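You operate a simulated robot arm through the tools that you are given. There is no shell and no other tool.

You run a simulated robot arm. Do the job below in one go: nothing can be reset, and whatever is moved stays where it is left.

Task
Put things in order on the top of the finishing bench. At the end: the orange scrub brush stands where the white dusting tin stood; the cupcake in a blue case is on the silver small tray; the white dusting tin stands on top of the striped transfer sheet; the blue masher stands where the orange scrub brush stood; whatever was shut is shut again. Leave all else as you found it, and nothing knocked over.

Only the result counts: the job must be done as asked and must still hold three seconds after the hand-in. Knocking over, shifting, dropping, spilling or breaking anything else fails it. Flat cloth is picked up by pressing the open fingertips on it (5 to 10 N) and closing them slowly along it; thin cloth reads only 2 to 8 mm in the jaws.

Robot
A 7-joint arm with a two-finger parallel gripper, fixed in place. Base frame: the origin is at the foot of the arm, x ahead of it, y to its left, z up; the work surface is at about z = 850. Readings come in mm, rad, newtons and seconds.
With the tool pointing down near the work surface it reaches from about 100 to 640 mm from the base axis. Its first joint turns from -1.152 to 1.152 rad. Payload 1.57 kg.
The TCP is the grasp point between the finger pads, 30 mm short of the fingertips. In the tool frame z runs along the fingers and y along their closing line. Largest opening 80 mm; finger width 17, thickness 12; the body of the gripper, 40 by 82 mm, starts 80 mm behind the TCP.
Orientation is that of the tool frame in the base frame, as a unit quaternion [x, y, z, w]. With the fingers straight down and closing along the base's y, the tool's x points along the base's -x, its y along +y and its z along -z.

Tools
- The arm moves only by the tool send_rows. Its argument "motion" is text: rows parted by semicolons, each of 7 numbers parted by spaces: the shift along the tool's x, y, z in mm, then the turn, a rotation vector about the tool's x, y, z in degrees, then the gripper command, from -1 (shut) to 1 (fully open), values between in proportion. In form: x y z rx ry rz gripper; .... A call has 1 to 20 rows; each row is the pose to reach, as a shift and turn from the pose commanded when the call began, along the tool's axes at that moment. A row lasts 0.2 s, in which the tool goes at most 50 mm and 0.15 rad; a call with a longer step from one row to the next is refused whole, and so is a gripper value outside its range. Where a pose cannot be reached the arm comes as near as it can. A force on the tool above 40 N (or 10 N above the force at the start of the call, whichever is more), or a blocked arm, ends the call early, and 0.2 s more pass. Each finger travels about 72 mm/s and halts on what it meets, pressing with about 32 N; the grip force reading is that of the motor and also rises with nothing between the fingers. The clock runs only during rows and for 0.2 s after the last one: add rows that repeat a pose to give the fingers time. It gives the time, the measured TCP pose, the force on the tool (base axes), the opening and the grip force at its end, in the units of the frame above (readings bear some noise), with the torque about the TCP (base axes, N m) and any sound that the robot's microphone picked up.
- Cameras (640 x 400 px; columns grow to the right, rows downward): "scene" is fixed at [74, 457.3, 1418.9]; the picture's right is [-0.50, -0.87, 0.00], its down [-0.53, 0.31, -0.79] and it looks along [0.68, -0.40, -0.61] (base axes); focal length 232 px, centre (320, 200). "wrist" rides on the gripper at [72, -7, -122] in the tool frame; the picture's right is [0.09, 1.00, 0.00], its down [-0.84, 0.08, -0.54] and it looks along [-0.54, 0.05, 0.84] (tool axes); focal length 238 px, centre (320, 200).
- camera(camera): a new picture of that camera. It takes no simulated time.
- measure_at(camera, pixels): for up to 12 pixels [column, row] of the newest picture of that camera ("zoom" is the newest enlarged one), the place [x, y, z] in the base frame of the surface seen there, good to about 2 mm. It takes no simulated time.
- enlarge(camera, box): a new picture of the part [left, top, right, bottom] of that camera's present view, enlarged. It takes no simulated time.
- job_done(): hands the job in; it is judged then, once.

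Unless the task says otherwise, let go and move clear before handing in.

The tools are called after "Request:" as name(argument=value, ...) on one line, values as JSON. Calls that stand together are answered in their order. send_rows: Moves the arm, as the interface text tells. Its arguments: {"type":"object","properties":{"motion":{"type":"string"}},"required":["motion"]} The other tools are called the same way: camera (camera) takes a picture; measure_at (camera, pixels) gives the place of the surface under pixels of a picture; enlarge (camera, box) takes an enlarged picture of a part of a camera's view; job_done () hands the job in.

At the start:

```text
t: 0.0
eef_pos: [457.7, -46.7, 1155.5]
tcp_rot: [-0.001, 1.0, 0.0, 0.0]
contact_force: [0.6, -0.2, -0.3]
torque: [0.02, 0.0, -0.02]
grip_width: 79.7
finger_force: 0.1
```

scene: 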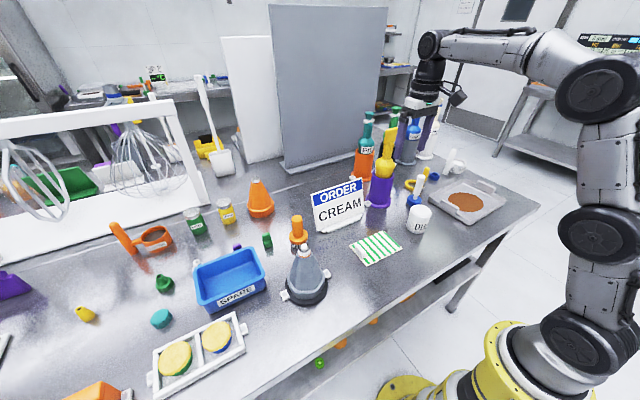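
wrist: 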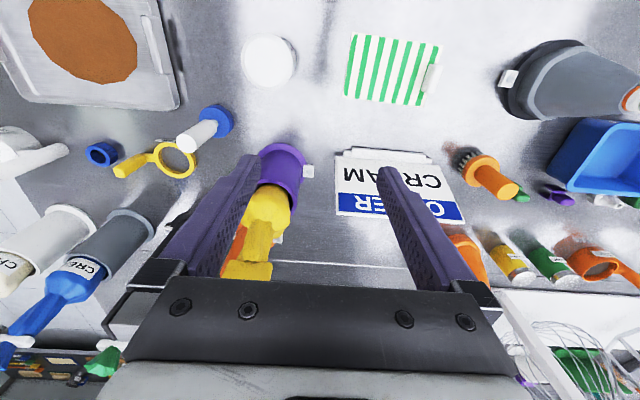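

The scene shows a crowded bench: striped sheet near (375,247), white tin near (419,218), possible orange brush near (297,230) and a tray with cupcakes near (197,352). I'll zoom in to identify each item before moving.

Request:
enlarge(camera="scene", box=[340, 130, 500, 270])

Request:
enlarge(camera="scene", box=[220, 160, 380, 310])

Request:
enlarge(camera="scene", box=[60, 200, 280, 400])

Request:
enlarge(camera="scene", box=[0, 220, 160, 400])

```text
2.86 times, centred on (420, 200) of scene
```

zoom: 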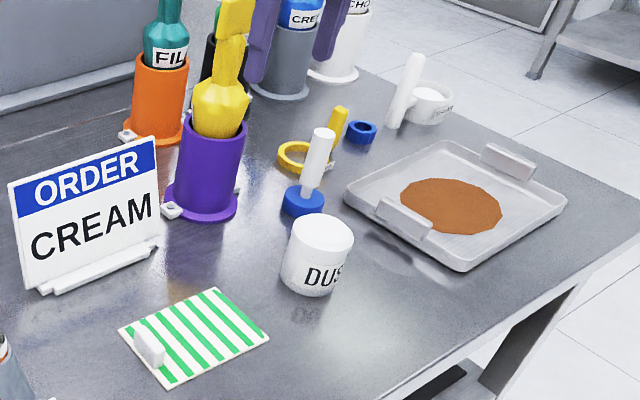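

```text
2.67 times, centred on (300, 235) of scene
```

zoom: 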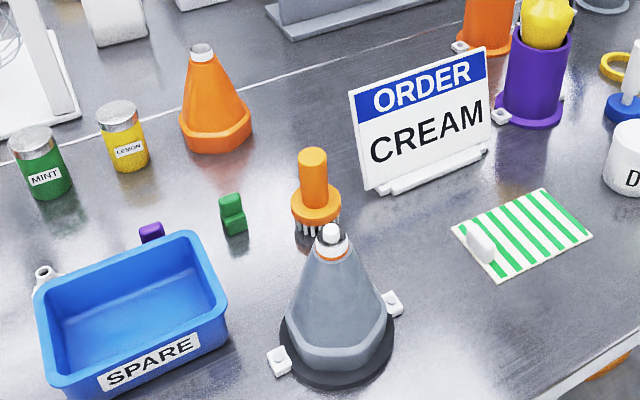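

```text
2.00 times, centred on (170, 300) of scene
```

zoom: 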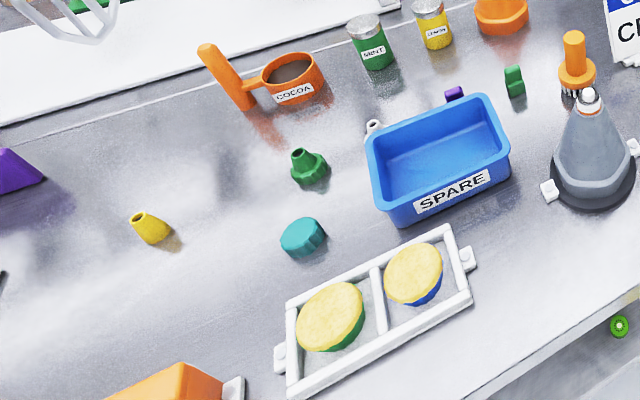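

```text
2.22 times, centred on (80, 310) of scene
```

zoom: 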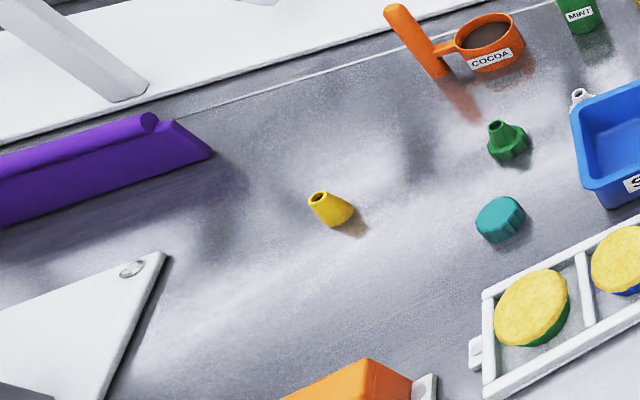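

The blue-cased cupcake is the right one in the white rack near (217,335), the masher is the blue-footed tool near (415,195), and the brush is at (297,230). I'll measure these spots.

Request:
measure_at(camera="scene", pixels=[[217, 332], [210, 352], [176, 358], [419, 211], [416, 226], [421, 177], [410, 205], [297, 219], [297, 236], [375, 247], [465, 203], [355, 258]])

Request:
measure_at(camera="wrist", pixels=[[268, 60], [222, 118], [195, 135], [505, 188], [465, 160], [392, 70], [352, 36], [346, 97], [440, 46], [424, 105], [80, 40], [432, 78]])

Request:
enlarge(camera="scene", box=[140, 300, 260, 400])

Request:
enlarge(camera="wrist", box=[0, 0, 320, 200])

Request:
enlarge(camera="wrist", box=[320, 0, 640, 200])

```text
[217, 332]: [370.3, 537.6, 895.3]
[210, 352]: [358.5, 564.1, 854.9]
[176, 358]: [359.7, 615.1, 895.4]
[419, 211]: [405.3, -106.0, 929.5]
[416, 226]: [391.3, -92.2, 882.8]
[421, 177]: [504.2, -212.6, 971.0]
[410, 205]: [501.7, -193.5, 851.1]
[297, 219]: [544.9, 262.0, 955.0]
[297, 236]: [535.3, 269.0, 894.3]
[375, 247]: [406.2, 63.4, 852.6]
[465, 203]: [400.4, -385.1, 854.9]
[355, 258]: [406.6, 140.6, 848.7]
```

```text
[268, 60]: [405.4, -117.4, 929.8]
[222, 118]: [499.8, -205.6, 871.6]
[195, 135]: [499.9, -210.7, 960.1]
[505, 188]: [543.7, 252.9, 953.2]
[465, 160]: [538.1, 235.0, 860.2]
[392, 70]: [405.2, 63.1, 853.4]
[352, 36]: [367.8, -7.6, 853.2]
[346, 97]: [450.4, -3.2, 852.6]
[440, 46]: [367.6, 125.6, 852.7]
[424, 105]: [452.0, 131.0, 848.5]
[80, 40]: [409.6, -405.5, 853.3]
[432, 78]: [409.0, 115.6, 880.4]
```

```text
4.00 times, centred on (200, 350) of scene
```

zoom: 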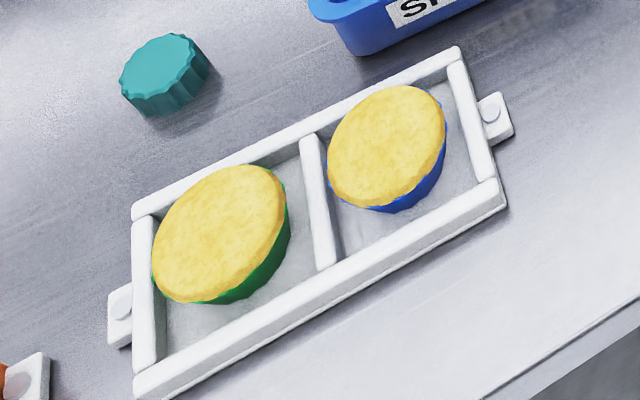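

```text
2.00 times, centred on (160, 100) of wrist
```

zoom: 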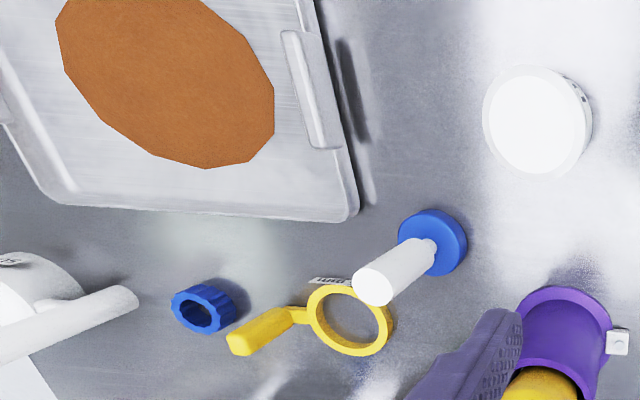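

```text
2.00 times, centred on (480, 100) of wrist
```

zoom: 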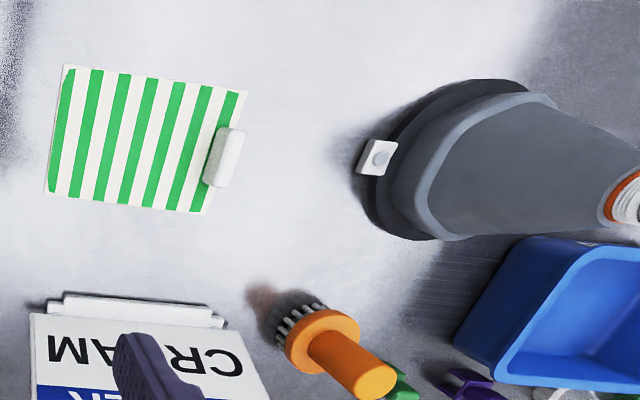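

The measured layout so far: tin about (403,-110), masher about (502,-205), brush about (540,258), sheet x 367–452 and y -8–130, and the cupcake is far out near (368,540). I'll measure outlines and neighbouring obstacles more finely.

Request:
measure_at(camera="scene", pixels=[[203, 341], [230, 332], [219, 323], [212, 350], [207, 362], [197, 340], [250, 340], [240, 315], [198, 390], [155, 350], [244, 329], [216, 371]])

Request:
enlarge(camera="scene", box=[390, 150, 450, 240])

Request:
enlarge(camera="scene", box=[270, 200, 340, 310])

Request:
enlarge(camera="scene", box=[400, 100, 540, 240])

```text
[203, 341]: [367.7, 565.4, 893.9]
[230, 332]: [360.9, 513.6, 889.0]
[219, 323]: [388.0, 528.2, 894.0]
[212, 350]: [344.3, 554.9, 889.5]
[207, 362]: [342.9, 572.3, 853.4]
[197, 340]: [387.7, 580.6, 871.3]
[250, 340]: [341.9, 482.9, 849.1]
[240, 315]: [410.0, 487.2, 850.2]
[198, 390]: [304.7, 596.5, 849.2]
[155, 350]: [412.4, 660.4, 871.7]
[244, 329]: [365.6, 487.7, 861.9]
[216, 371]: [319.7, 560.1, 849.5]
```

```text
4.44 times, centred on (420, 195) of scene
```

zoom: 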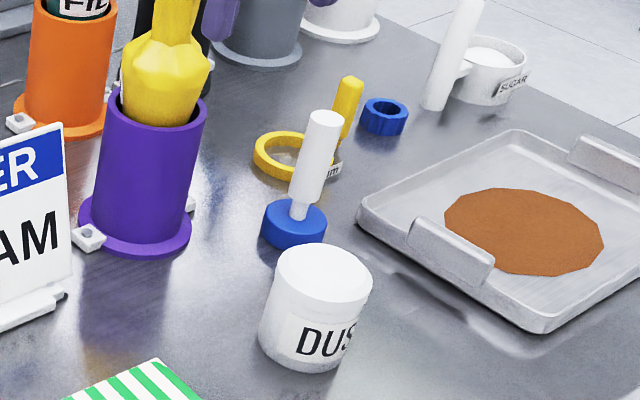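

```text
3.64 times, centred on (305, 255) of scene
```

zoom: 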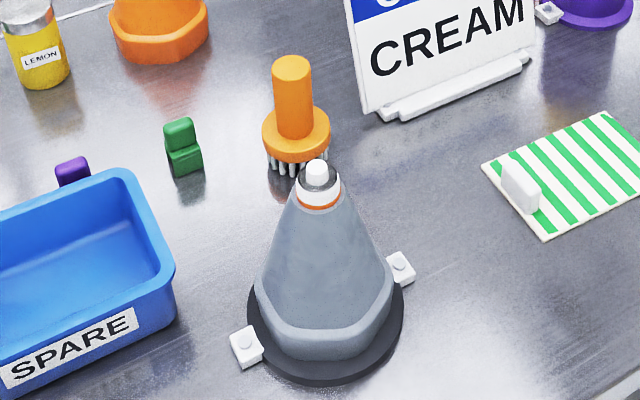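

```text
2.86 times, centred on (470, 170) of scene
```

zoom: 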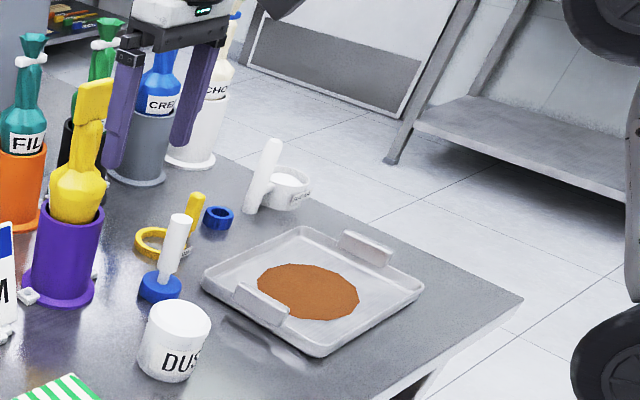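

The tin is about 63 mm across, the rack rim is at z≈871 and the blue cupcake's top is about x 343–390, y 513–566. I'll measure the rims of the tin, brush, masher and tray precisely before the first grasp.

Request:
measure_at(camera="wrist", pixels=[[244, 60], [290, 60], [267, 37], [267, 84], [210, 112], [230, 122], [219, 107], [205, 122], [478, 170], [488, 182], [496, 165], [510, 194]])

Request:
measure_at(camera="scene", pixels=[[430, 194], [461, 180], [500, 196], [470, 222], [442, 207], [478, 184], [436, 200], [450, 213], [304, 247], [304, 290], [338, 271], [285, 296]])

Request:
enlarge(camera="wrist", box=[140, 20, 320, 160])

```text
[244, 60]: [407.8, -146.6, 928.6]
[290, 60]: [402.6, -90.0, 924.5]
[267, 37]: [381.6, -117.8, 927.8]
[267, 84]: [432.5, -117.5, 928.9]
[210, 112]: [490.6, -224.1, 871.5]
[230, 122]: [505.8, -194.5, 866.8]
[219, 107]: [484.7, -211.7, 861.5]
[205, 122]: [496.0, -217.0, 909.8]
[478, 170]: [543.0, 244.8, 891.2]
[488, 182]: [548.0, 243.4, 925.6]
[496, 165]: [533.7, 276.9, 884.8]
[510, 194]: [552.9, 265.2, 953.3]
```

```text
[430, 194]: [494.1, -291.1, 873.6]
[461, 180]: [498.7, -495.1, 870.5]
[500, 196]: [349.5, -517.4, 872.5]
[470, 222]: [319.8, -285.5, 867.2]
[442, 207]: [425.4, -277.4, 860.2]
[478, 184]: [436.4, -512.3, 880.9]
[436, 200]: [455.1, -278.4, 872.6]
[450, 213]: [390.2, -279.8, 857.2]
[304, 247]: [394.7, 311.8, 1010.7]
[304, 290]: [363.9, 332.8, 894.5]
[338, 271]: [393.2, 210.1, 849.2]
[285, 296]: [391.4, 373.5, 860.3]
```

```text
2.86 times, centred on (230, 90) of wrist
```

zoom: 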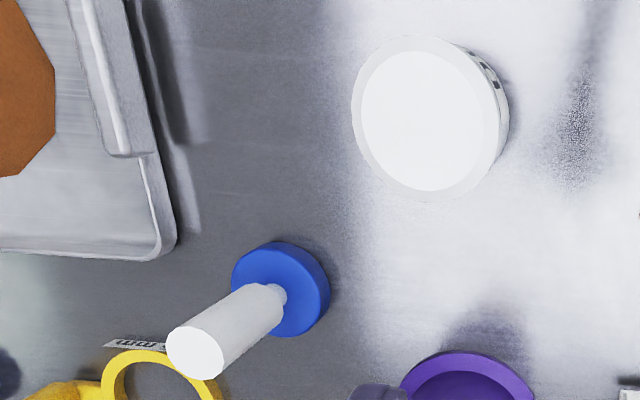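

Tin centre is about (408,-117), diameter 63, top 930; brush handle about 30 mm wide with its collar top at z≈892. I'll measure the taller neighbours (sign, purple crock with yellow bottle near (383,165), ring near (413,183)) for clearance.

Request:
measure_at(camera="scene", pixels=[[390, 128], [383, 165], [378, 205], [390, 198], [318, 198], [362, 182], [322, 230], [366, 212], [410, 184], [426, 170], [405, 187], [415, 189]])

Request:
measure_at(camera="wrist", pixels=[[160, 152], [192, 165], [175, 178], [125, 168], [184, 140], [250, 270], [268, 190], [300, 165], [360, 150], [430, 158], [345, 215], [460, 220]])

Request:
enlarge(camera="wrist", box=[420, 100, 560, 220])

```text
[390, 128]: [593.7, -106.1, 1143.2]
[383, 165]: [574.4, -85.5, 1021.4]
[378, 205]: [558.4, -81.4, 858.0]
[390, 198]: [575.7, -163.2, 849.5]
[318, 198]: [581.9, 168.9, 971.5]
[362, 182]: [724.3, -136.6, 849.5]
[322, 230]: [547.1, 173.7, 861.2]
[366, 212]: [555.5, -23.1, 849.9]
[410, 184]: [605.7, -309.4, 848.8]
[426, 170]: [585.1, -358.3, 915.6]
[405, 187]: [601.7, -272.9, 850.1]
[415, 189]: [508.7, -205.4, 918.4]
```

```text
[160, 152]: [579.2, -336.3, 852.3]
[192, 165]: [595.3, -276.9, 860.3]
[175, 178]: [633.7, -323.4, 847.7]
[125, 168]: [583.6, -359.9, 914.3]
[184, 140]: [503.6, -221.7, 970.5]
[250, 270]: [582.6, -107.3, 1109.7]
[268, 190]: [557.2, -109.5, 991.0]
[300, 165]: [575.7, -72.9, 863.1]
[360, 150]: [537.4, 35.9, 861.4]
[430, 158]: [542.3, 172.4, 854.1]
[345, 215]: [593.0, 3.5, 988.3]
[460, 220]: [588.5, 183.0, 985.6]
```

```text
3.33 times, centred on (490, 160) of wrist
```

zoom: 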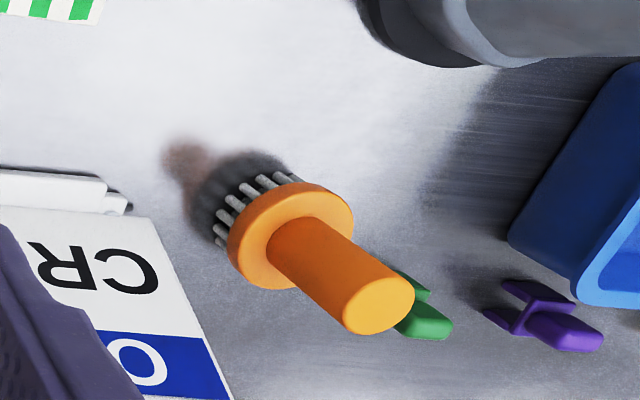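

The yellow bottle top reaches z≈1143 at (594,-106) and the sign spans y 3–183 at x 537–593, both clear of the tin at (408,-117). I'll move above the tin with the gripper open and look.

Request:
send_rows(motion="12 -18 25 0 0 0 1; 25 -36 50 0 0 0 1; 37 -54 75 0 0 0 1; 49.7 -70.8 100 0 0 0 1; 49.7 -70.8 100 0 0 0 1")

Request:
camera(camera="wrist")

Request:
camera(camera="scene")

```text
t: 1.2
eef_pos: [404.2, -115.0, 1056.1]
tcp_rot: [0.0, 1.0, 0.0, 0.0]
contact_force: [0.0, 0.0, 0.1]
torque: [-0.01, -0.02, -0.01]
grip_width: 80.0
finger_force: 0.0
```

```text
taken
```

wrist: 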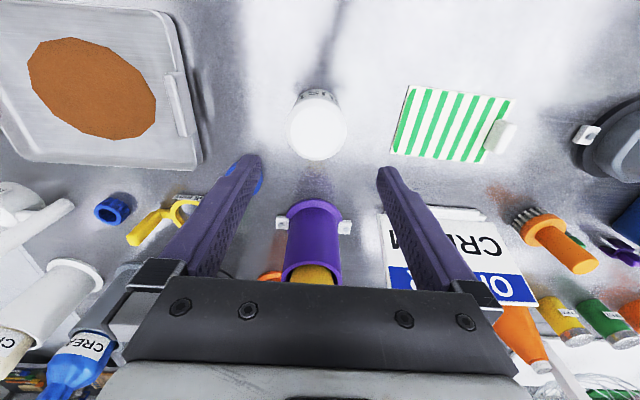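

```text
taken
```

scene: 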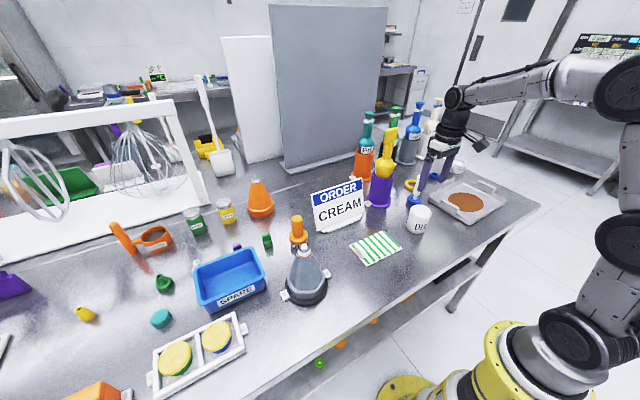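

The tin's top circle is centred near (318,130) in the wrist view, almost exactly on the tool axis. I'll measure its rim to fine-tune.

Request:
enlarge(camera="wrist", box=[260, 70, 380, 190])

Request:
measure_at(camera="wrist", pixels=[[291, 128], [345, 128], [318, 103], [318, 156], [318, 130], [318, 165], [318, 96]])

Request:
send_rows(motion="0 0 0 0 0 0 1")

```text
3.33 times, centred on (320, 130) of wrist
```

zoom: 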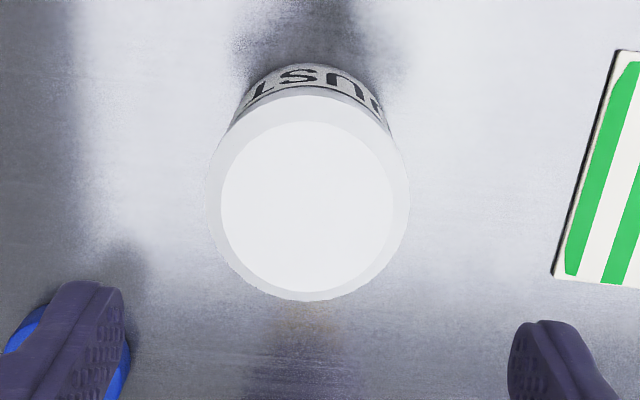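

```text
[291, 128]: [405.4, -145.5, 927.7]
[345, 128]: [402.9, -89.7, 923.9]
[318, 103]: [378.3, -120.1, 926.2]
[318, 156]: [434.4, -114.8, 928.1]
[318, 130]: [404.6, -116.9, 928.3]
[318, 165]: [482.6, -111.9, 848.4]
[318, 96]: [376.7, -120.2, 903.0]
```

```text
t: 1.6
eef_pos: [404.7, -115.8, 1055.1]
tcp_rot: [0.0, 1.0, 0.0, 0.0]
contact_force: [-0.4, -0.2, 0.1]
torque: [0.0, 0.0, -0.02]
grip_width: 80.1
finger_force: 0.0
```

The tin centre works out to about (406,-119) with the TCP at (404.7,-115.8). I'll centre, descend to z≈892 and close on it.

Request:
send_rows(motion="-1.3 -3.2 0 0 0 0 1; -1.3 -3.2 30 0 0 0 1; -1.3 -3.2 60 0 0 0 1; -1.3 -3.2 90 0 0 0 1; -1.3 -3.2 115 0 0 0 1; -1.3 -3.2 140 0 0 0 1; -1.3 -3.2 155 0 0 0 1; -1.3 -3.2 163 0 0 0 1; -1.3 -3.2 163 0 0 0 1")

Request:
camera(camera="wrist")

```text
t: 3.6
eef_pos: [408.5, -120.8, 892.0]
tcp_rot: [-0.001, 1.0, -0.001, 0.0]
contact_force: [-0.2, -0.8, 0.3]
torque: [-0.02, -0.03, -0.02]
grip_width: 79.7
finger_force: 0.0
```

```text
taken
```

wrist: 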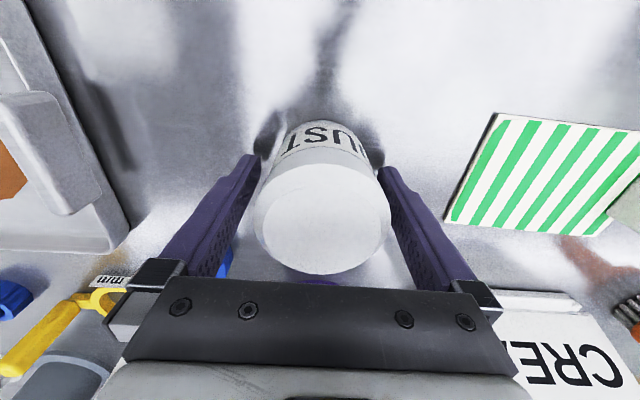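

The tin sits centred between the open fingers (top ellipse cols 253–390). I'll close and lift slightly.

Request:
send_rows(motion="0 0 0 0 0 0 0.2; 0 0 0 0 0 0 -1; 0 0 0 0 0 0 -1; 0 0 0 0 0 0 -1")

Request:
send_rows(motion="0 0 -5 0 0 0 -1; 0 0 -15 0 0 0 -1; 0 0 -35 0 0 0 -1; 0 0 -55 0 0 0 -1; 0 0 -55 0 0 0 -1")

Request:
camera(camera="wrist")

Request:
camera(camera="scene")

```text
t: 4.6
eef_pos: [407.3, -121.4, 891.3]
tcp_rot: [0.0, 1.0, 0.0, 0.001]
contact_force: [1.3, 1.0, 0.2]
torque: [-0.01, -0.04, -0.01]
grip_width: 64.7
finger_force: 31.5
```

```text
t: 5.8
eef_pos: [408.1, -120.5, 947.6]
tcp_rot: [0.0, 1.0, 0.0, 0.0]
contact_force: [-0.2, 0.0, -1.9]
torque: [0.0, 0.0, 0.01]
grip_width: 64.9
finger_force: 32.1
```

```text
taken
```

wrist: 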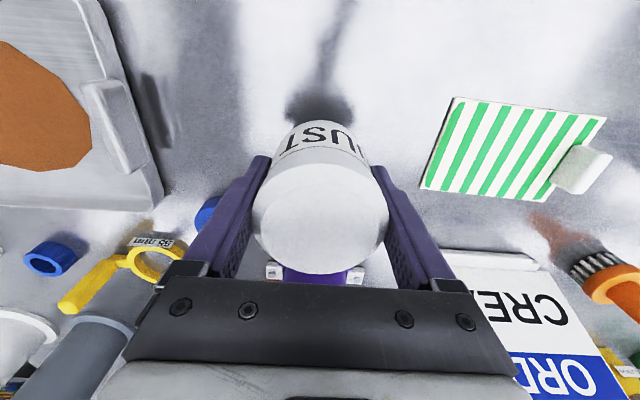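

```text
taken
```

scene: 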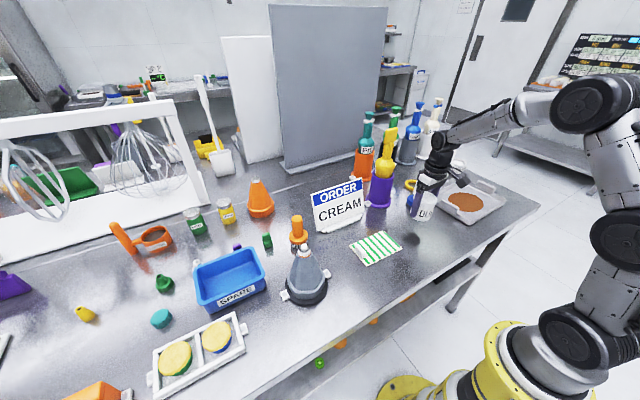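

Tin is held (width 64.8, about 190 g) and lifted. I'll measure the striped sheet's corners and its tab from this view before carrying it over.

Request:
measure_at(camera="wrist", pixels=[[459, 100], [425, 185], [600, 121], [538, 196], [572, 148], [552, 184], [606, 160], [584, 190], [575, 170], [510, 150]])

Request:
enlarge(camera="wrist", box=[410, 80, 630, 220])

Request:
enlarge(camera="scene", box=[340, 220, 410, 275])

```text
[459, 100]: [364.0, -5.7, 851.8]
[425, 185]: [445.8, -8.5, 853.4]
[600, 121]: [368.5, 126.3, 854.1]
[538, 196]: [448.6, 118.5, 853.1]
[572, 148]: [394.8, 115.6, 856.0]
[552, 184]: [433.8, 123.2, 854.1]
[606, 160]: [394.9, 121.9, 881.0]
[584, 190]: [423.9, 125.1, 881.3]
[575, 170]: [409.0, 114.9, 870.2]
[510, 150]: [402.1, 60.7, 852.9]
```

```text
2.86 times, centred on (520, 150) of wrist
```

zoom: 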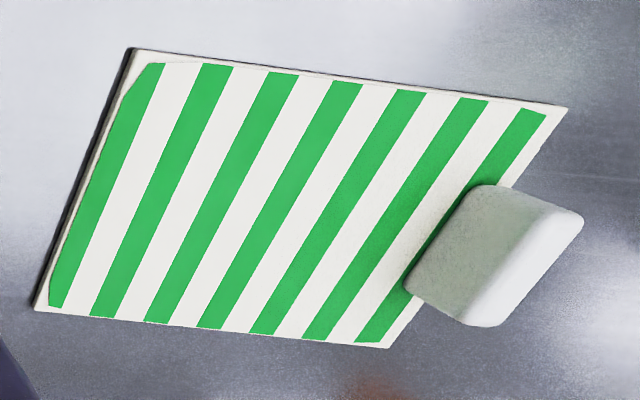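

```text
7.27 times, centred on (375, 248) of scene
```

zoom: 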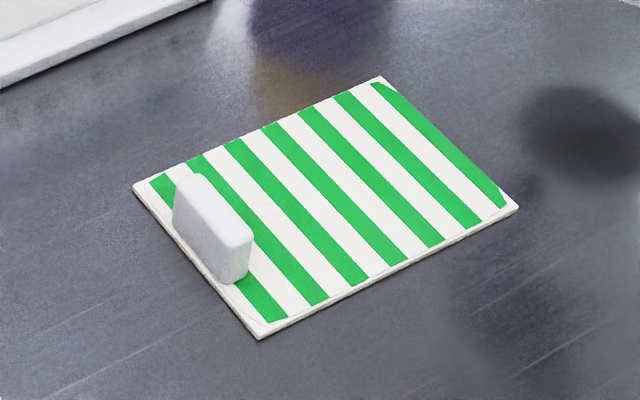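

The sheet spans x≈364–450, y≈-8–130 with its tab at y 114–127 (top z 881), so I'll set the tin at about (407,50). Carrying it across at the present height now.

Request:
send_rows(motion="0 15 -10 0 0 0 -1; 0 40 -10 0 0 0 -1; 0 70 -10 0 0 0 -1; 0 100 -10 0 0 0 -1; 0 130 -10 0 0 0 -1; 0 155 -10 0 0 0 -1; 0 170 -10 0 0 0 -1; 0 170 0 0 0 0 -1; 0 170 0 0 0 0 -1")

Request:
camera(camera="wrist")

Request:
camera(camera="scene")

```text
t: 7.8
eef_pos: [408.2, 49.7, 948.8]
tcp_rot: [0.0, 1.0, 0.001, 0.0]
contact_force: [0.1, -0.9, -2.3]
torque: [-0.02, -0.01, 0.03]
grip_width: 64.7
finger_force: 32.1
```

```text
taken
```

wrist: 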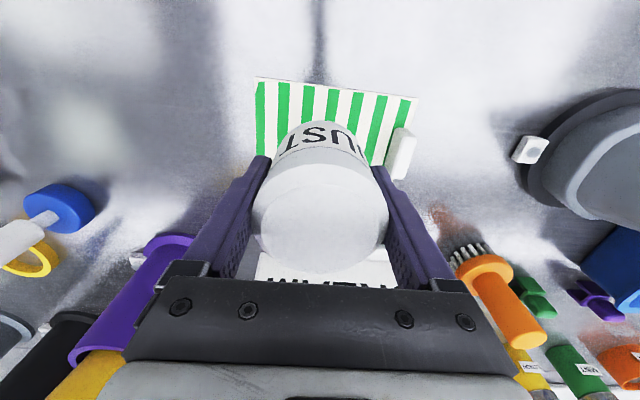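

```text
taken
```

scene: 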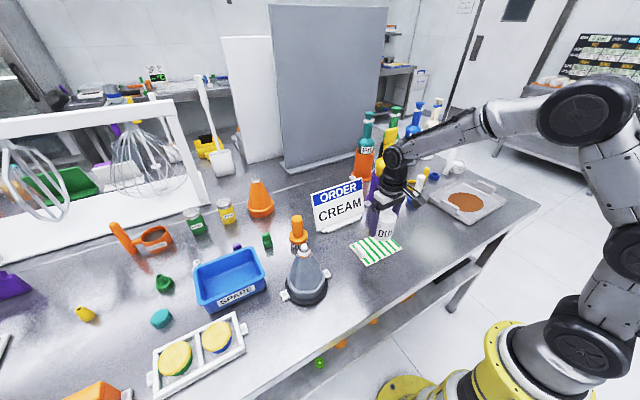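

The tin is above the sheet at (408,50) with the tab clear to its right (around (402,150)). I'll lower it toward the sheet and stop just before contact.

Request:
send_rows(motion="0 0 15 0 0 0 -1; 0 0 30 0 0 0 -1; 0 0 42 0 0 0 -1; 0 0 48 0 0 0 -1; 0 0 50 0 0 0 -1; 0 0 50 0 0 0 -1")

```text
t: 9.2
eef_pos: [408.4, 49.7, 896.0]
tcp_rot: [0.0, 1.0, 0.0, 0.0]
contact_force: [0.1, 0.8, -2.6]
torque: [0.04, -0.03, 0.0]
grip_width: 64.8
finger_force: 32.3
```

Request:
send_rows(motion="0 0 1 0 0 0 -1; 0 0 1 0 0 0 -1")

Request:
enlarge(camera="scene", box=[340, 190, 440, 275])

```text
t: 9.8
eef_pos: [407.8, 49.6, 896.7]
tcp_rot: [0.0, 1.0, 0.0, 0.0]
contact_force: [0.3, -0.6, -2.0]
torque: [-0.01, 0.02, 0.02]
grip_width: 64.7
finger_force: 32.5
```

```text
4.71 times, centred on (390, 232) of scene
```

zoom: 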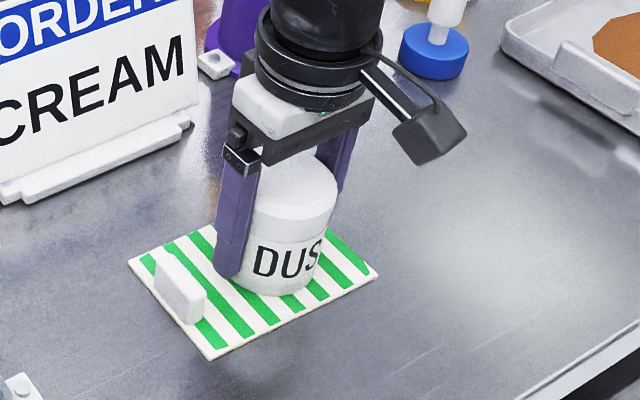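

Force still reads only the tin's weight (-2 N), so it's not touching yet. I'll ease down another millimetre or two.

Request:
send_rows(motion="0 0 1 0 0 0 -1; 0 0 1 0 0 0 -1")

Request:
send_rows(motion="0 0 0.8 0 0 0 -1; 0 0 0.8 0 0 0 -1")

```text
t: 10.4
eef_pos: [408.3, 48.5, 894.4]
tcp_rot: [0.0, 1.0, 0.0, 0.0]
contact_force: [-0.2, -0.1, -1.3]
torque: [-0.02, -0.02, 0.0]
grip_width: 64.8
finger_force: 32.2
```

```text
t: 11.0
eef_pos: [408.6, 49.8, 895.6]
tcp_rot: [0.0, 1.0, -0.001, 0.0]
contact_force: [-0.6, 0.1, 0.5]
torque: [-0.01, 0.04, -0.01]
grip_width: 64.7
finger_force: 32.1
```

The force has risen from -2 N to +0.5 N, so the tin rests on the sheet. I'll open and retreat straight up.

Request:
send_rows(motion="0 0 0 0 0 0 0.75; 0 0 0 0 0 0 0.9; 0 0 0 0 0 0 0.9; 0 0 -20 0 0 0 0.9; 0 0 -50 0 0 0 0.9; 0 0 -90 0 0 0 1; 0 0 -130 0 0 0 1; 0 0 -170 0 0 0 1; 0 0 -205 0 0 0 1; 0 0 -205 0 0 0 1")

Request:
camera(camera="wrist")

Request:
camera(camera="scene")

```text
t: 13.2
eef_pos: [407.8, 48.3, 1103.1]
tcp_rot: [0.0, 1.0, 0.001, 0.0]
contact_force: [-0.4, -0.3, -0.7]
torque: [0.0, 0.03, 0.05]
grip_width: 80.0
finger_force: 0.1
```

```text
taken
```

wrist: 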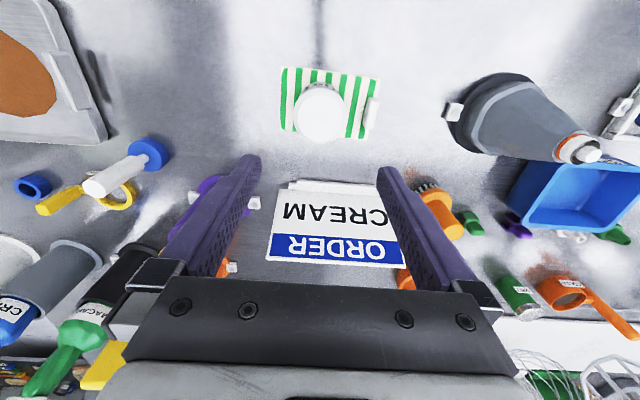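

```text
taken
```

scene: 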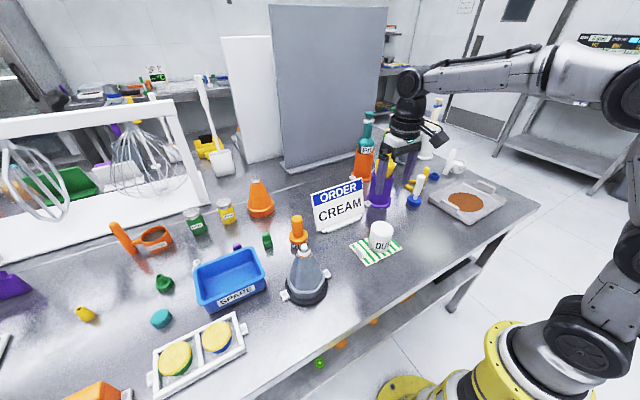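

The tin now stands on the sheet. Next I'll move high above the brush near (546,259) and look down at it.

Request:
send_rows(motion="-15 25 0 0 0 0 1; -35 55 0 0 0 0 1; -55 85 0 0 0 0 1; -75 115 0 0 0 0 1; -95 145 0 0 0 0 1; -115 175 0 0 0 0 1; -130 200 0 0 0 0 1; -138 210.5 0 0 0 0 1; -138 210.5 0 0 0 0 1")

Request:
camera(camera="wrist")

Request:
enlarge(camera="wrist", box=[260, 70, 380, 190])

Request:
camera(camera="scene")

```text
t: 15.2
eef_pos: [535.7, 255.0, 1096.0]
tcp_rot: [0.0, 1.0, 0.0, 0.0]
contact_force: [-1.0, -0.4, -0.3]
torque: [-0.01, -0.04, 0.02]
grip_width: 79.9
finger_force: 0.1
out of reach, approached as far as the arm can: row 8, 9
```

```text
taken
```

wrist: 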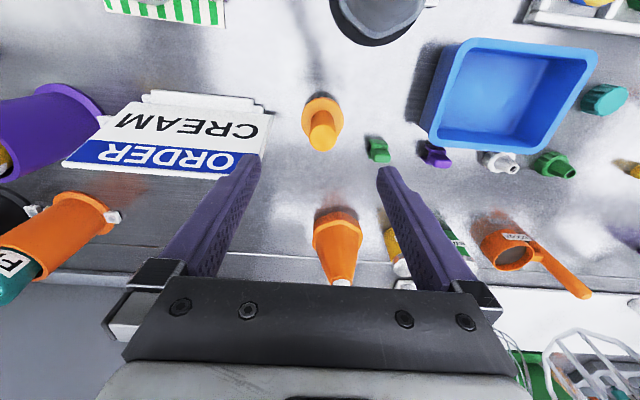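

```text
3.33 times, centred on (320, 130) of wrist
```

zoom: 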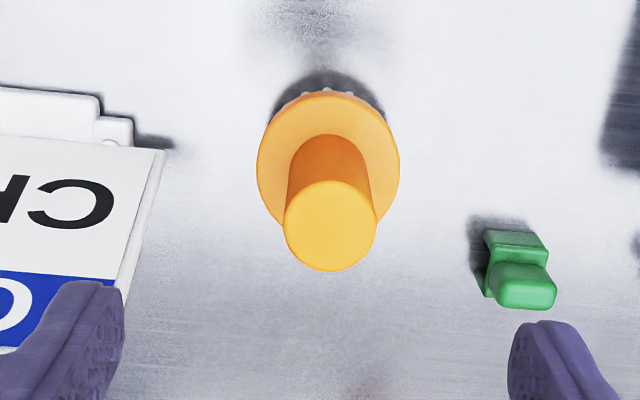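

```text
taken
```

scene: 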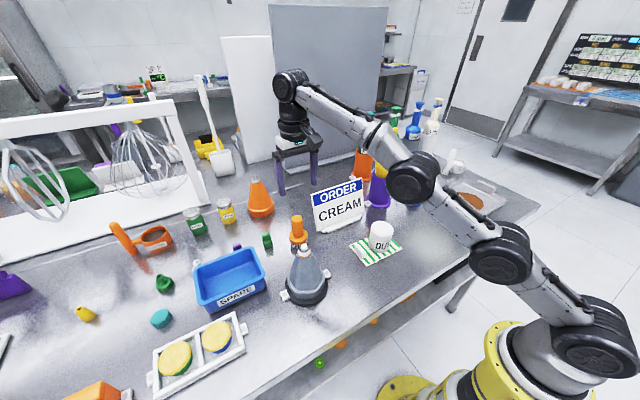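

At this height the arm stops at about (536,255), and the brush handle top shows at (323,138). I'll measure the handle and collar for centring.

Request:
measure_at(camera="wrist", pixels=[[311, 137], [335, 137], [323, 126], [323, 149], [323, 138], [303, 120], [342, 120], [323, 100], [335, 112], [367, 150], [374, 145], [386, 160]])

```text
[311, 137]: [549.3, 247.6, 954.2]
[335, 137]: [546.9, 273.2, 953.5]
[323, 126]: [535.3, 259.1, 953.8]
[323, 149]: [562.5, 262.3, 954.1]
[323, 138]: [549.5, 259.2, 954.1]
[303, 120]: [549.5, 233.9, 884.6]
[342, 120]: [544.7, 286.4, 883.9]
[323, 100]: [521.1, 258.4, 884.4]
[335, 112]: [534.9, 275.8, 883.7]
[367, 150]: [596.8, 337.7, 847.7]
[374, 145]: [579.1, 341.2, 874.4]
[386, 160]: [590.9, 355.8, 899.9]
```

The brush axis is at (549,260), collar top z≈884, handle top 954. I'll lower partway and see how the commanded pose carried over.

Request:
send_rows(motion="0 0 20 0 0 0 0.6; 0 0 45 0 0 0 0.6; 0 0 70 0 0 0 0.6; 0 0 70 0 0 0 0.6")

```text
t: 16.2
eef_pos: [535.4, 256.1, 1025.0]
tcp_rot: [0.0, 1.0, 0.0, 0.0]
contact_force: [0.7, 1.0, -0.7]
torque: [-0.02, -0.02, -0.02]
grip_width: 63.8
finger_force: 0.0
```

The base is the reached pose: TCP is about (535.5,255.7,1025). I'll shift to (549,260) while staying above the handle, then check.

Request:
send_rows(motion="-7 2.3 5 0 0 0 0.6; -13.5 4.5 10 0 0 0 0.6; -13.5 4.5 10 0 0 0 0.6")

Request:
camera(camera="wrist")

```text
t: 17.0
eef_pos: [549.0, 258.4, 1015.1]
tcp_rot: [0.0, 1.0, 0.0, 0.0]
contact_force: [-0.6, 0.2, -0.1]
torque: [0.01, 0.01, -0.02]
grip_width: 63.9
finger_force: 0.1
```

```text
taken
```

wrist: 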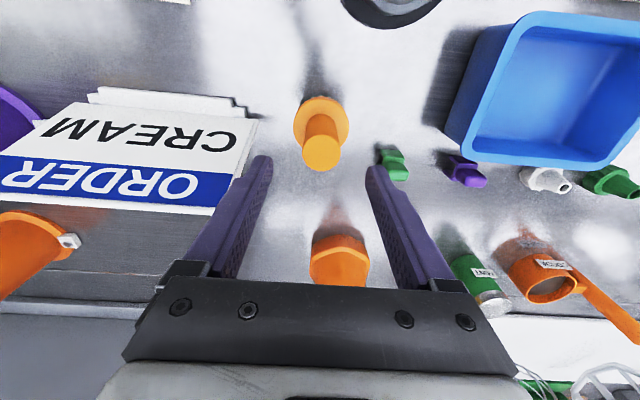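

Handle top is at (323,153), on the tool axis within 2 mm. I'll check the orange cone behind (340,262) and the sign edge before descending.

Request:
measure_at(camera="wrist", pixels=[[340, 240], [340, 262], [340, 280], [325, 255], [240, 170], [228, 212], [392, 165], [322, 153]])

Request:
measure_at(camera="scene", pixels=[[257, 179], [260, 210], [254, 215], [317, 196]])

```text
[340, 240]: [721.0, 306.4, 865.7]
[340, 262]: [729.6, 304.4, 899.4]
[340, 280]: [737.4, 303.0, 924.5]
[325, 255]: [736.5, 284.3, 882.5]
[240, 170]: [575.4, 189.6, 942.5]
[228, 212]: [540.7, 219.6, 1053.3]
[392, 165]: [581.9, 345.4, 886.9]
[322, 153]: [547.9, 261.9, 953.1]
```

```text
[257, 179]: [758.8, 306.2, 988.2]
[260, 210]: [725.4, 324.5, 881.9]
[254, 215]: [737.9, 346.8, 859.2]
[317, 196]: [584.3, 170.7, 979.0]
```

All clear: the sign's edge is at y≈187 and below the gripper body. I'll descend to z≈922, where fingertips stop above the collar.

Request:
send_rows(motion="0 1.5 20 0 0 0 0.6; 0 1.5 40 0 0 0 0.6; 0 1.5 60 0 0 0 0.6; 0 1.5 78 0 0 0 0.6; 0 1.5 88 0 0 0 0.6; 0 1.5 92 0 0 0 0.6; 0 1.5 92 0 0 0 0.6")

Request:
camera(camera="wrist")

Request:
enlarge(camera="scene", box=[240, 150, 380, 280])

```text
t: 18.6
eef_pos: [548.8, 259.8, 923.3]
tcp_rot: [0.0, 1.0, 0.0, 0.0]
contact_force: [-0.1, 0.1, 0.0]
torque: [0.03, -0.01, 0.0]
grip_width: 63.7
finger_force: 0.0
```

```text
taken
```

wrist: 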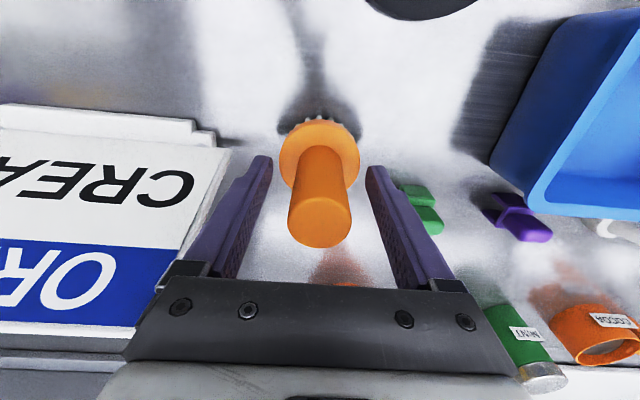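

```text
3.08 times, centred on (310, 215) of scene
```

zoom: 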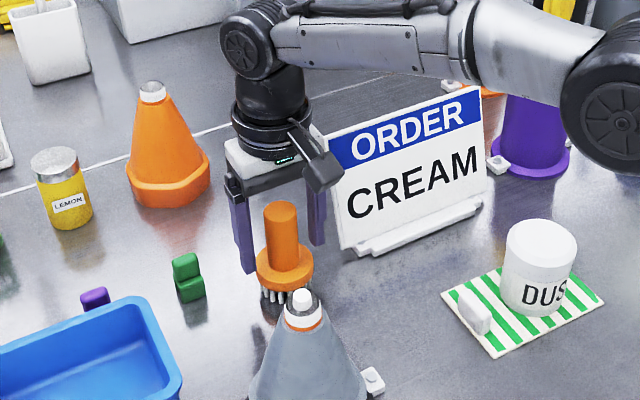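

The handle is centred between the fingers, tips above the collar. I'll close and lift.

Request:
send_rows(motion="0 0 0 0 0 0 0; 0 0 0 0 0 0 -0.5; 0 0 0 0 0 0 -1; 0 0 0 0 0 0 -1; 0 0 0 0 0 0 -1")

Request:
send_rows(motion="0 0 -5 0 0 0 -1; 0 0 -15 0 0 0 -1; 0 0 -30 0 0 0 -1; 0 0 -50 0 0 0 -1; 0 0 -70 0 0 0 -1; 0 0 -90 0 0 0 -1; 0 0 -90 0 0 0 -1")

Request:
camera(camera="wrist")

Request:
camera(camera="scene")

```text
t: 19.8
eef_pos: [550.2, 259.9, 923.5]
tcp_rot: [0.0, 1.0, -0.001, 0.0]
contact_force: [0.2, -0.4, -0.4]
torque: [-0.04, 0.0, 0.01]
grip_width: 31.1
finger_force: 32.1
```

```text
t: 21.4
eef_pos: [548.9, 259.8, 1013.2]
tcp_rot: [0.0, 1.0, 0.0, 0.0]
contact_force: [0.4, 0.1, -1.8]
torque: [0.01, 0.01, -0.02]
grip_width: 30.8
finger_force: 31.9
```

```text
taken
```

wrist: 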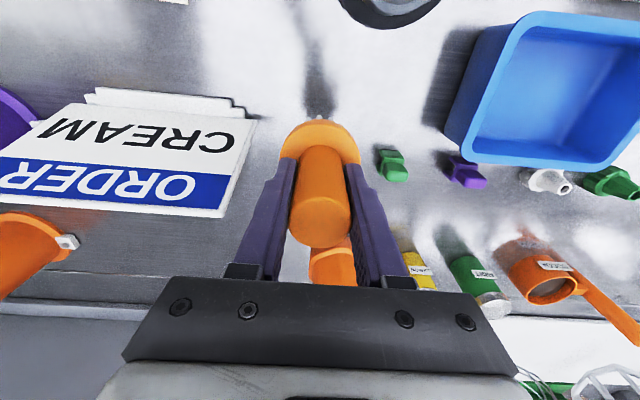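

```text
taken
```

scene: 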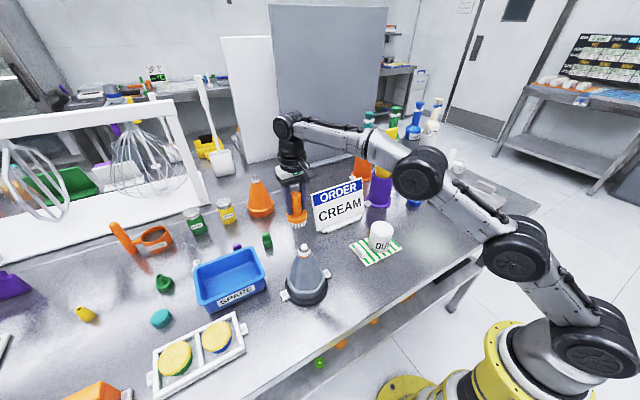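

The brush is gripped (30.9 mm) and lifted clear. I'll pull it back toward the base, raise it, and carry it to above the tin's old spot (407,-119.5).

Request:
send_rows(motion="20 0 0 0 0 0 -1; 45 0 -10 0 0 0 -1; 70 -10 -25 0 0 0 -1; 85 -35 -40 0 0 0 -1; 95 -70 -45 0 0 0 -1; 105 -110 -45 0 0 0 -1; 115 -150 -45 0 0 0 -1; 125 -190 -45 0 0 0 -1; 132 -230 -45 0 0 0 -1; 138 -270 -45 0 0 0 -1; 141 -310 -45 0 0 0 -1; 142 -345 -45 0 0 0 -1; 142.5 -370 -45 0 0 0 -1; 142.5 -379.5 -45 0 0 0 -1; 142.5 -379.5 -45 0 0 0 -1")

Request:
camera(camera="wrist")

Request:
camera(camera="scene")

```text
t: 24.6
eef_pos: [407.5, -119.6, 1057.2]
tcp_rot: [-0.001, 1.0, 0.0, 0.0]
contact_force: [0.4, -0.6, -1.5]
torque: [-0.01, 0.05, -0.03]
grip_width: 30.8
finger_force: 32.2
```

```text
taken
```

wrist: 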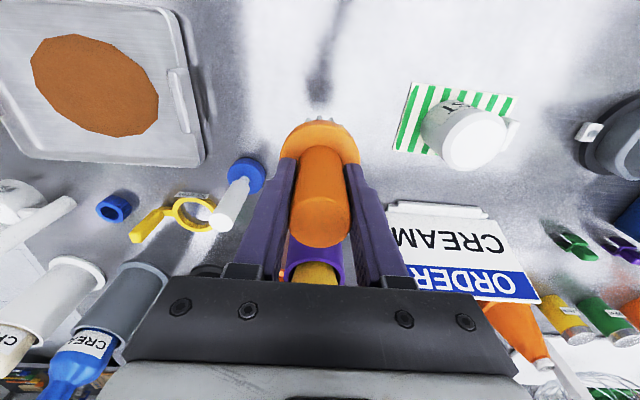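

```text
taken
```

scene: 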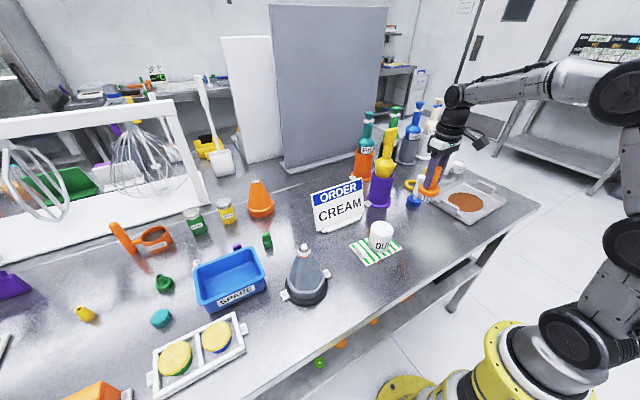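

The brush is over the tin's old spot at (407.5,-119.6). I'll lower it to just above the bench.

Request:
send_rows(motion="0 0 30 0 0 0 -1; 0 0 60 0 0 0 -1; 0 0 90 0 0 0 -1; 0 0 112 0 0 0 -1; 0 0 124 0 0 0 -1; 0 0 130 0 0 0 -1; 0 0 130 0 0 0 -1")

Request:
send_rows(motion="0 0 1 0 0 0 -1; 0 0 2 0 0 0 -1; 0 0 2 0 0 0 -1")

```text
t: 26.2
eef_pos: [408.4, -118.0, 927.1]
tcp_rot: [-0.001, 1.0, 0.0, 0.0]
contact_force: [0.1, 0.8, -1.6]
torque: [0.0, 0.0, 0.0]
grip_width: 30.7
finger_force: 32.0
```

```text
t: 27.0
eef_pos: [409.0, -117.8, 925.8]
tcp_rot: [0.001, 1.0, 0.0, 0.0]
contact_force: [-1.2, 0.8, -0.8]
torque: [-0.01, -0.02, 0.03]
grip_width: 30.7
finger_force: 31.6
```

Request:
send_rows(motion="0 0 0.8 0 0 0 -1; 0 0 0.8 0 0 0 -1")

Request:
enlarge(camera="scene", box=[380, 160, 480, 250])

```text
t: 27.6
eef_pos: [408.6, -118.3, 924.5]
tcp_rot: [0.001, 1.0, 0.0, -0.001]
contact_force: [0.4, -0.5, -0.8]
torque: [0.0, -0.04, -0.03]
grip_width: 30.8
finger_force: 31.9
```

```text
4.44 times, centred on (430, 205) of scene
```

zoom: 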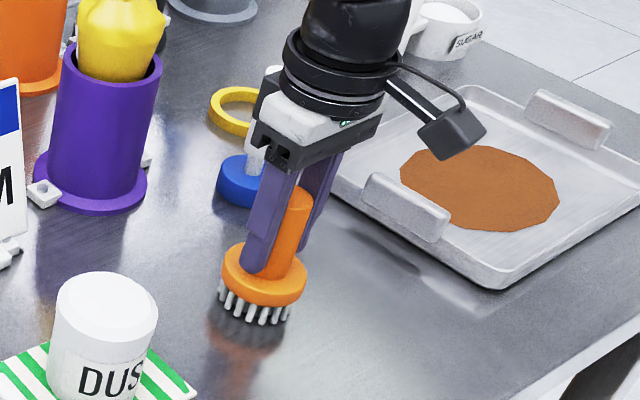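

Force is -0.8 N against a -1.7 N weight, so contact is starting. I'll ease down a bit more.

Request:
send_rows(motion="0 0 0.8 0 0 0 -1; 0 0 0.8 0 0 0 -1")

Request:
send_rows(motion="0 0 0.7 0 0 0 -1; 0 0 0.7 0 0 0 -1")

```text
t: 28.2
eef_pos: [407.4, -117.7, 924.8]
tcp_rot: [0.0, 1.0, -0.001, 0.0]
contact_force: [0.9, -0.3, 0.1]
torque: [-0.03, 0.01, -0.03]
grip_width: 30.9
finger_force: 31.9
```

```text
t: 28.8
eef_pos: [407.5, -117.6, 923.5]
tcp_rot: [0.0, 1.0, 0.0, 0.001]
contact_force: [0.1, 3.5, 7.4]
torque: [0.27, 0.1, 0.0]
grip_width: 31.0
finger_force: 32.4
```

The brush is now pressed lightly on the bench (7 N). I'll open and rise straight up.

Request:
send_rows(motion="0 0 -0.8 0 0 0 -0.15; 0 0 -0.8 0 0 0 0.2; 0 0 -0.8 0 0 0 0.6; 0 0 -0.8 0 0 0 0.6; 0 0 -20 0 0 0 0.6; 0 0 -50 0 0 0 0.6; 0 0 -90 0 0 0 0.6; 0 0 -130 0 0 0 0.6; 0 0 -145 0 0 0 0.6; 0 0 -145 0 0 0 0.6")

Request:
camera(camera="wrist")

Request:
camera(camera="scene")

```text
t: 31.0
eef_pos: [406.4, -117.7, 1068.9]
tcp_rot: [0.0, 1.0, 0.0, -0.001]
contact_force: [-0.3, -0.5, -0.5]
torque: [-0.01, 0.03, 0.0]
grip_width: 64.1
finger_force: 0.1
```

```text
taken
```

wrist: 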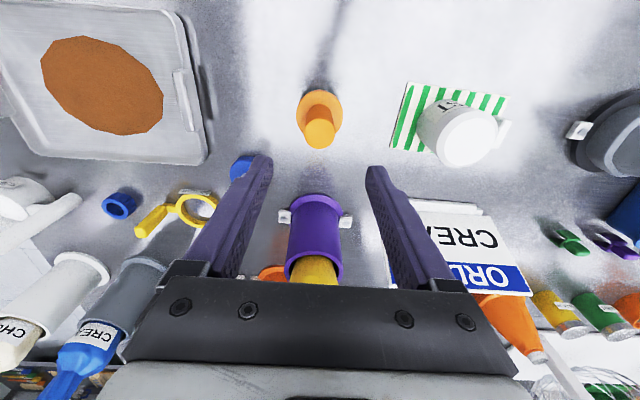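

```text
taken
```

scene: 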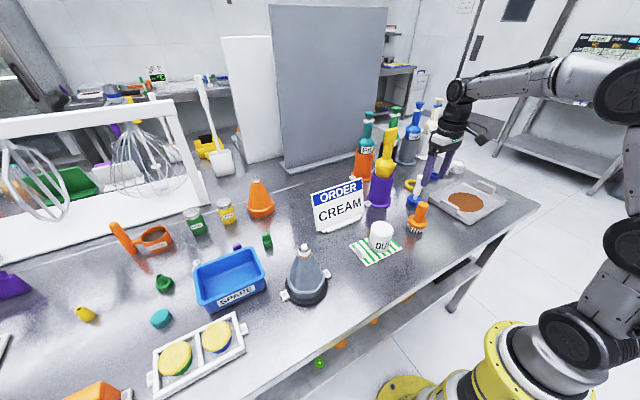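

The brush stands where the tin was. Next I'll move above the masher near (503,-212), moving sideways first to keep away from the yellow bottle.

Request:
send_rows(motion="0 -35 0 0 0 0 0.6; 0 -70 0 0 0 0 0.6; -15 -94.5 0 0 0 0 0.6; -45 -94.5 0 0 0 0 0.6; -75 -94.5 0 0 0 0 0.6; -96.5 -94.5 0 0 0 0 0.6; -96.5 -94.5 0 0 0 0 0.6")

Request:
camera(camera="wrist")

Request:
enlarge(camera="wrist", box=[250, 70, 390, 210])

```text
t: 32.6
eef_pos: [504.3, -213.0, 1068.6]
tcp_rot: [0.0, 1.0, 0.0, 0.0]
contact_force: [1.1, -0.7, -0.8]
torque: [0.01, 0.03, 0.01]
grip_width: 64.0
finger_force: 0.1
```

```text
taken
```

wrist: 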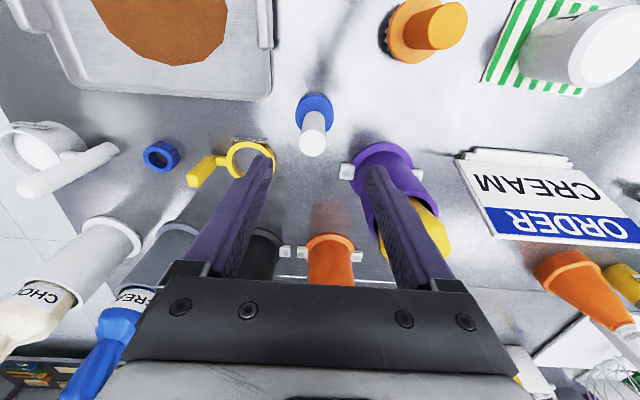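

```text
2.86 times, centred on (320, 140) of wrist
```

zoom: 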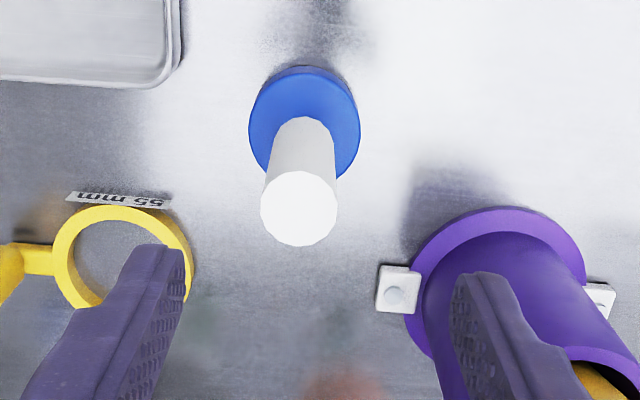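

The masher handle top is at (312,143) with the yellow cutter ring to its left and the purple crock to its right. I'll measure all three.

Request:
measure_at(camera="wrist", pixels=[[302, 142], [324, 142], [312, 132], [312, 153], [312, 143], [297, 113], [331, 113], [314, 98], [276, 155], [345, 172], [350, 195], [400, 175]])

Request:
measure_at(camera="scene", pixels=[[421, 178], [417, 187], [410, 204]])

Request:
camera(camera="scene")

```text
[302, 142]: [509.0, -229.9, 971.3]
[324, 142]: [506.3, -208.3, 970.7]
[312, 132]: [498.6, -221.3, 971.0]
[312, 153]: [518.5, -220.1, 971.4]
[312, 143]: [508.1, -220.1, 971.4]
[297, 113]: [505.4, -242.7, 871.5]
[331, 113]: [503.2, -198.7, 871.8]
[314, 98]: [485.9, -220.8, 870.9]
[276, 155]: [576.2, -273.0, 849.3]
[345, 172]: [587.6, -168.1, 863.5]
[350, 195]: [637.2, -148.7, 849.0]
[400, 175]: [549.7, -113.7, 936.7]
```

```text
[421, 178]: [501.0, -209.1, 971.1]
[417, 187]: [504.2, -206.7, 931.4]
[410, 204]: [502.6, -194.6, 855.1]
```

```text
taken
```

scene: 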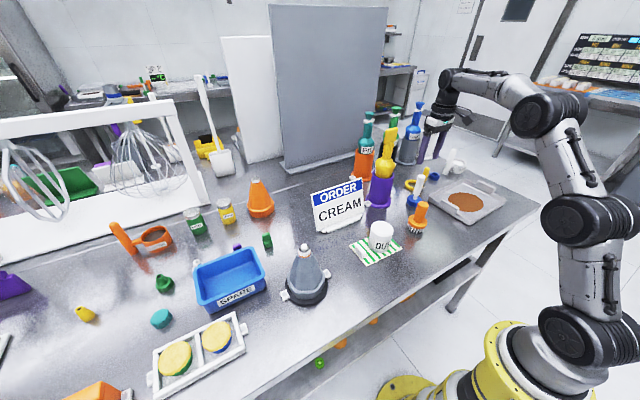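

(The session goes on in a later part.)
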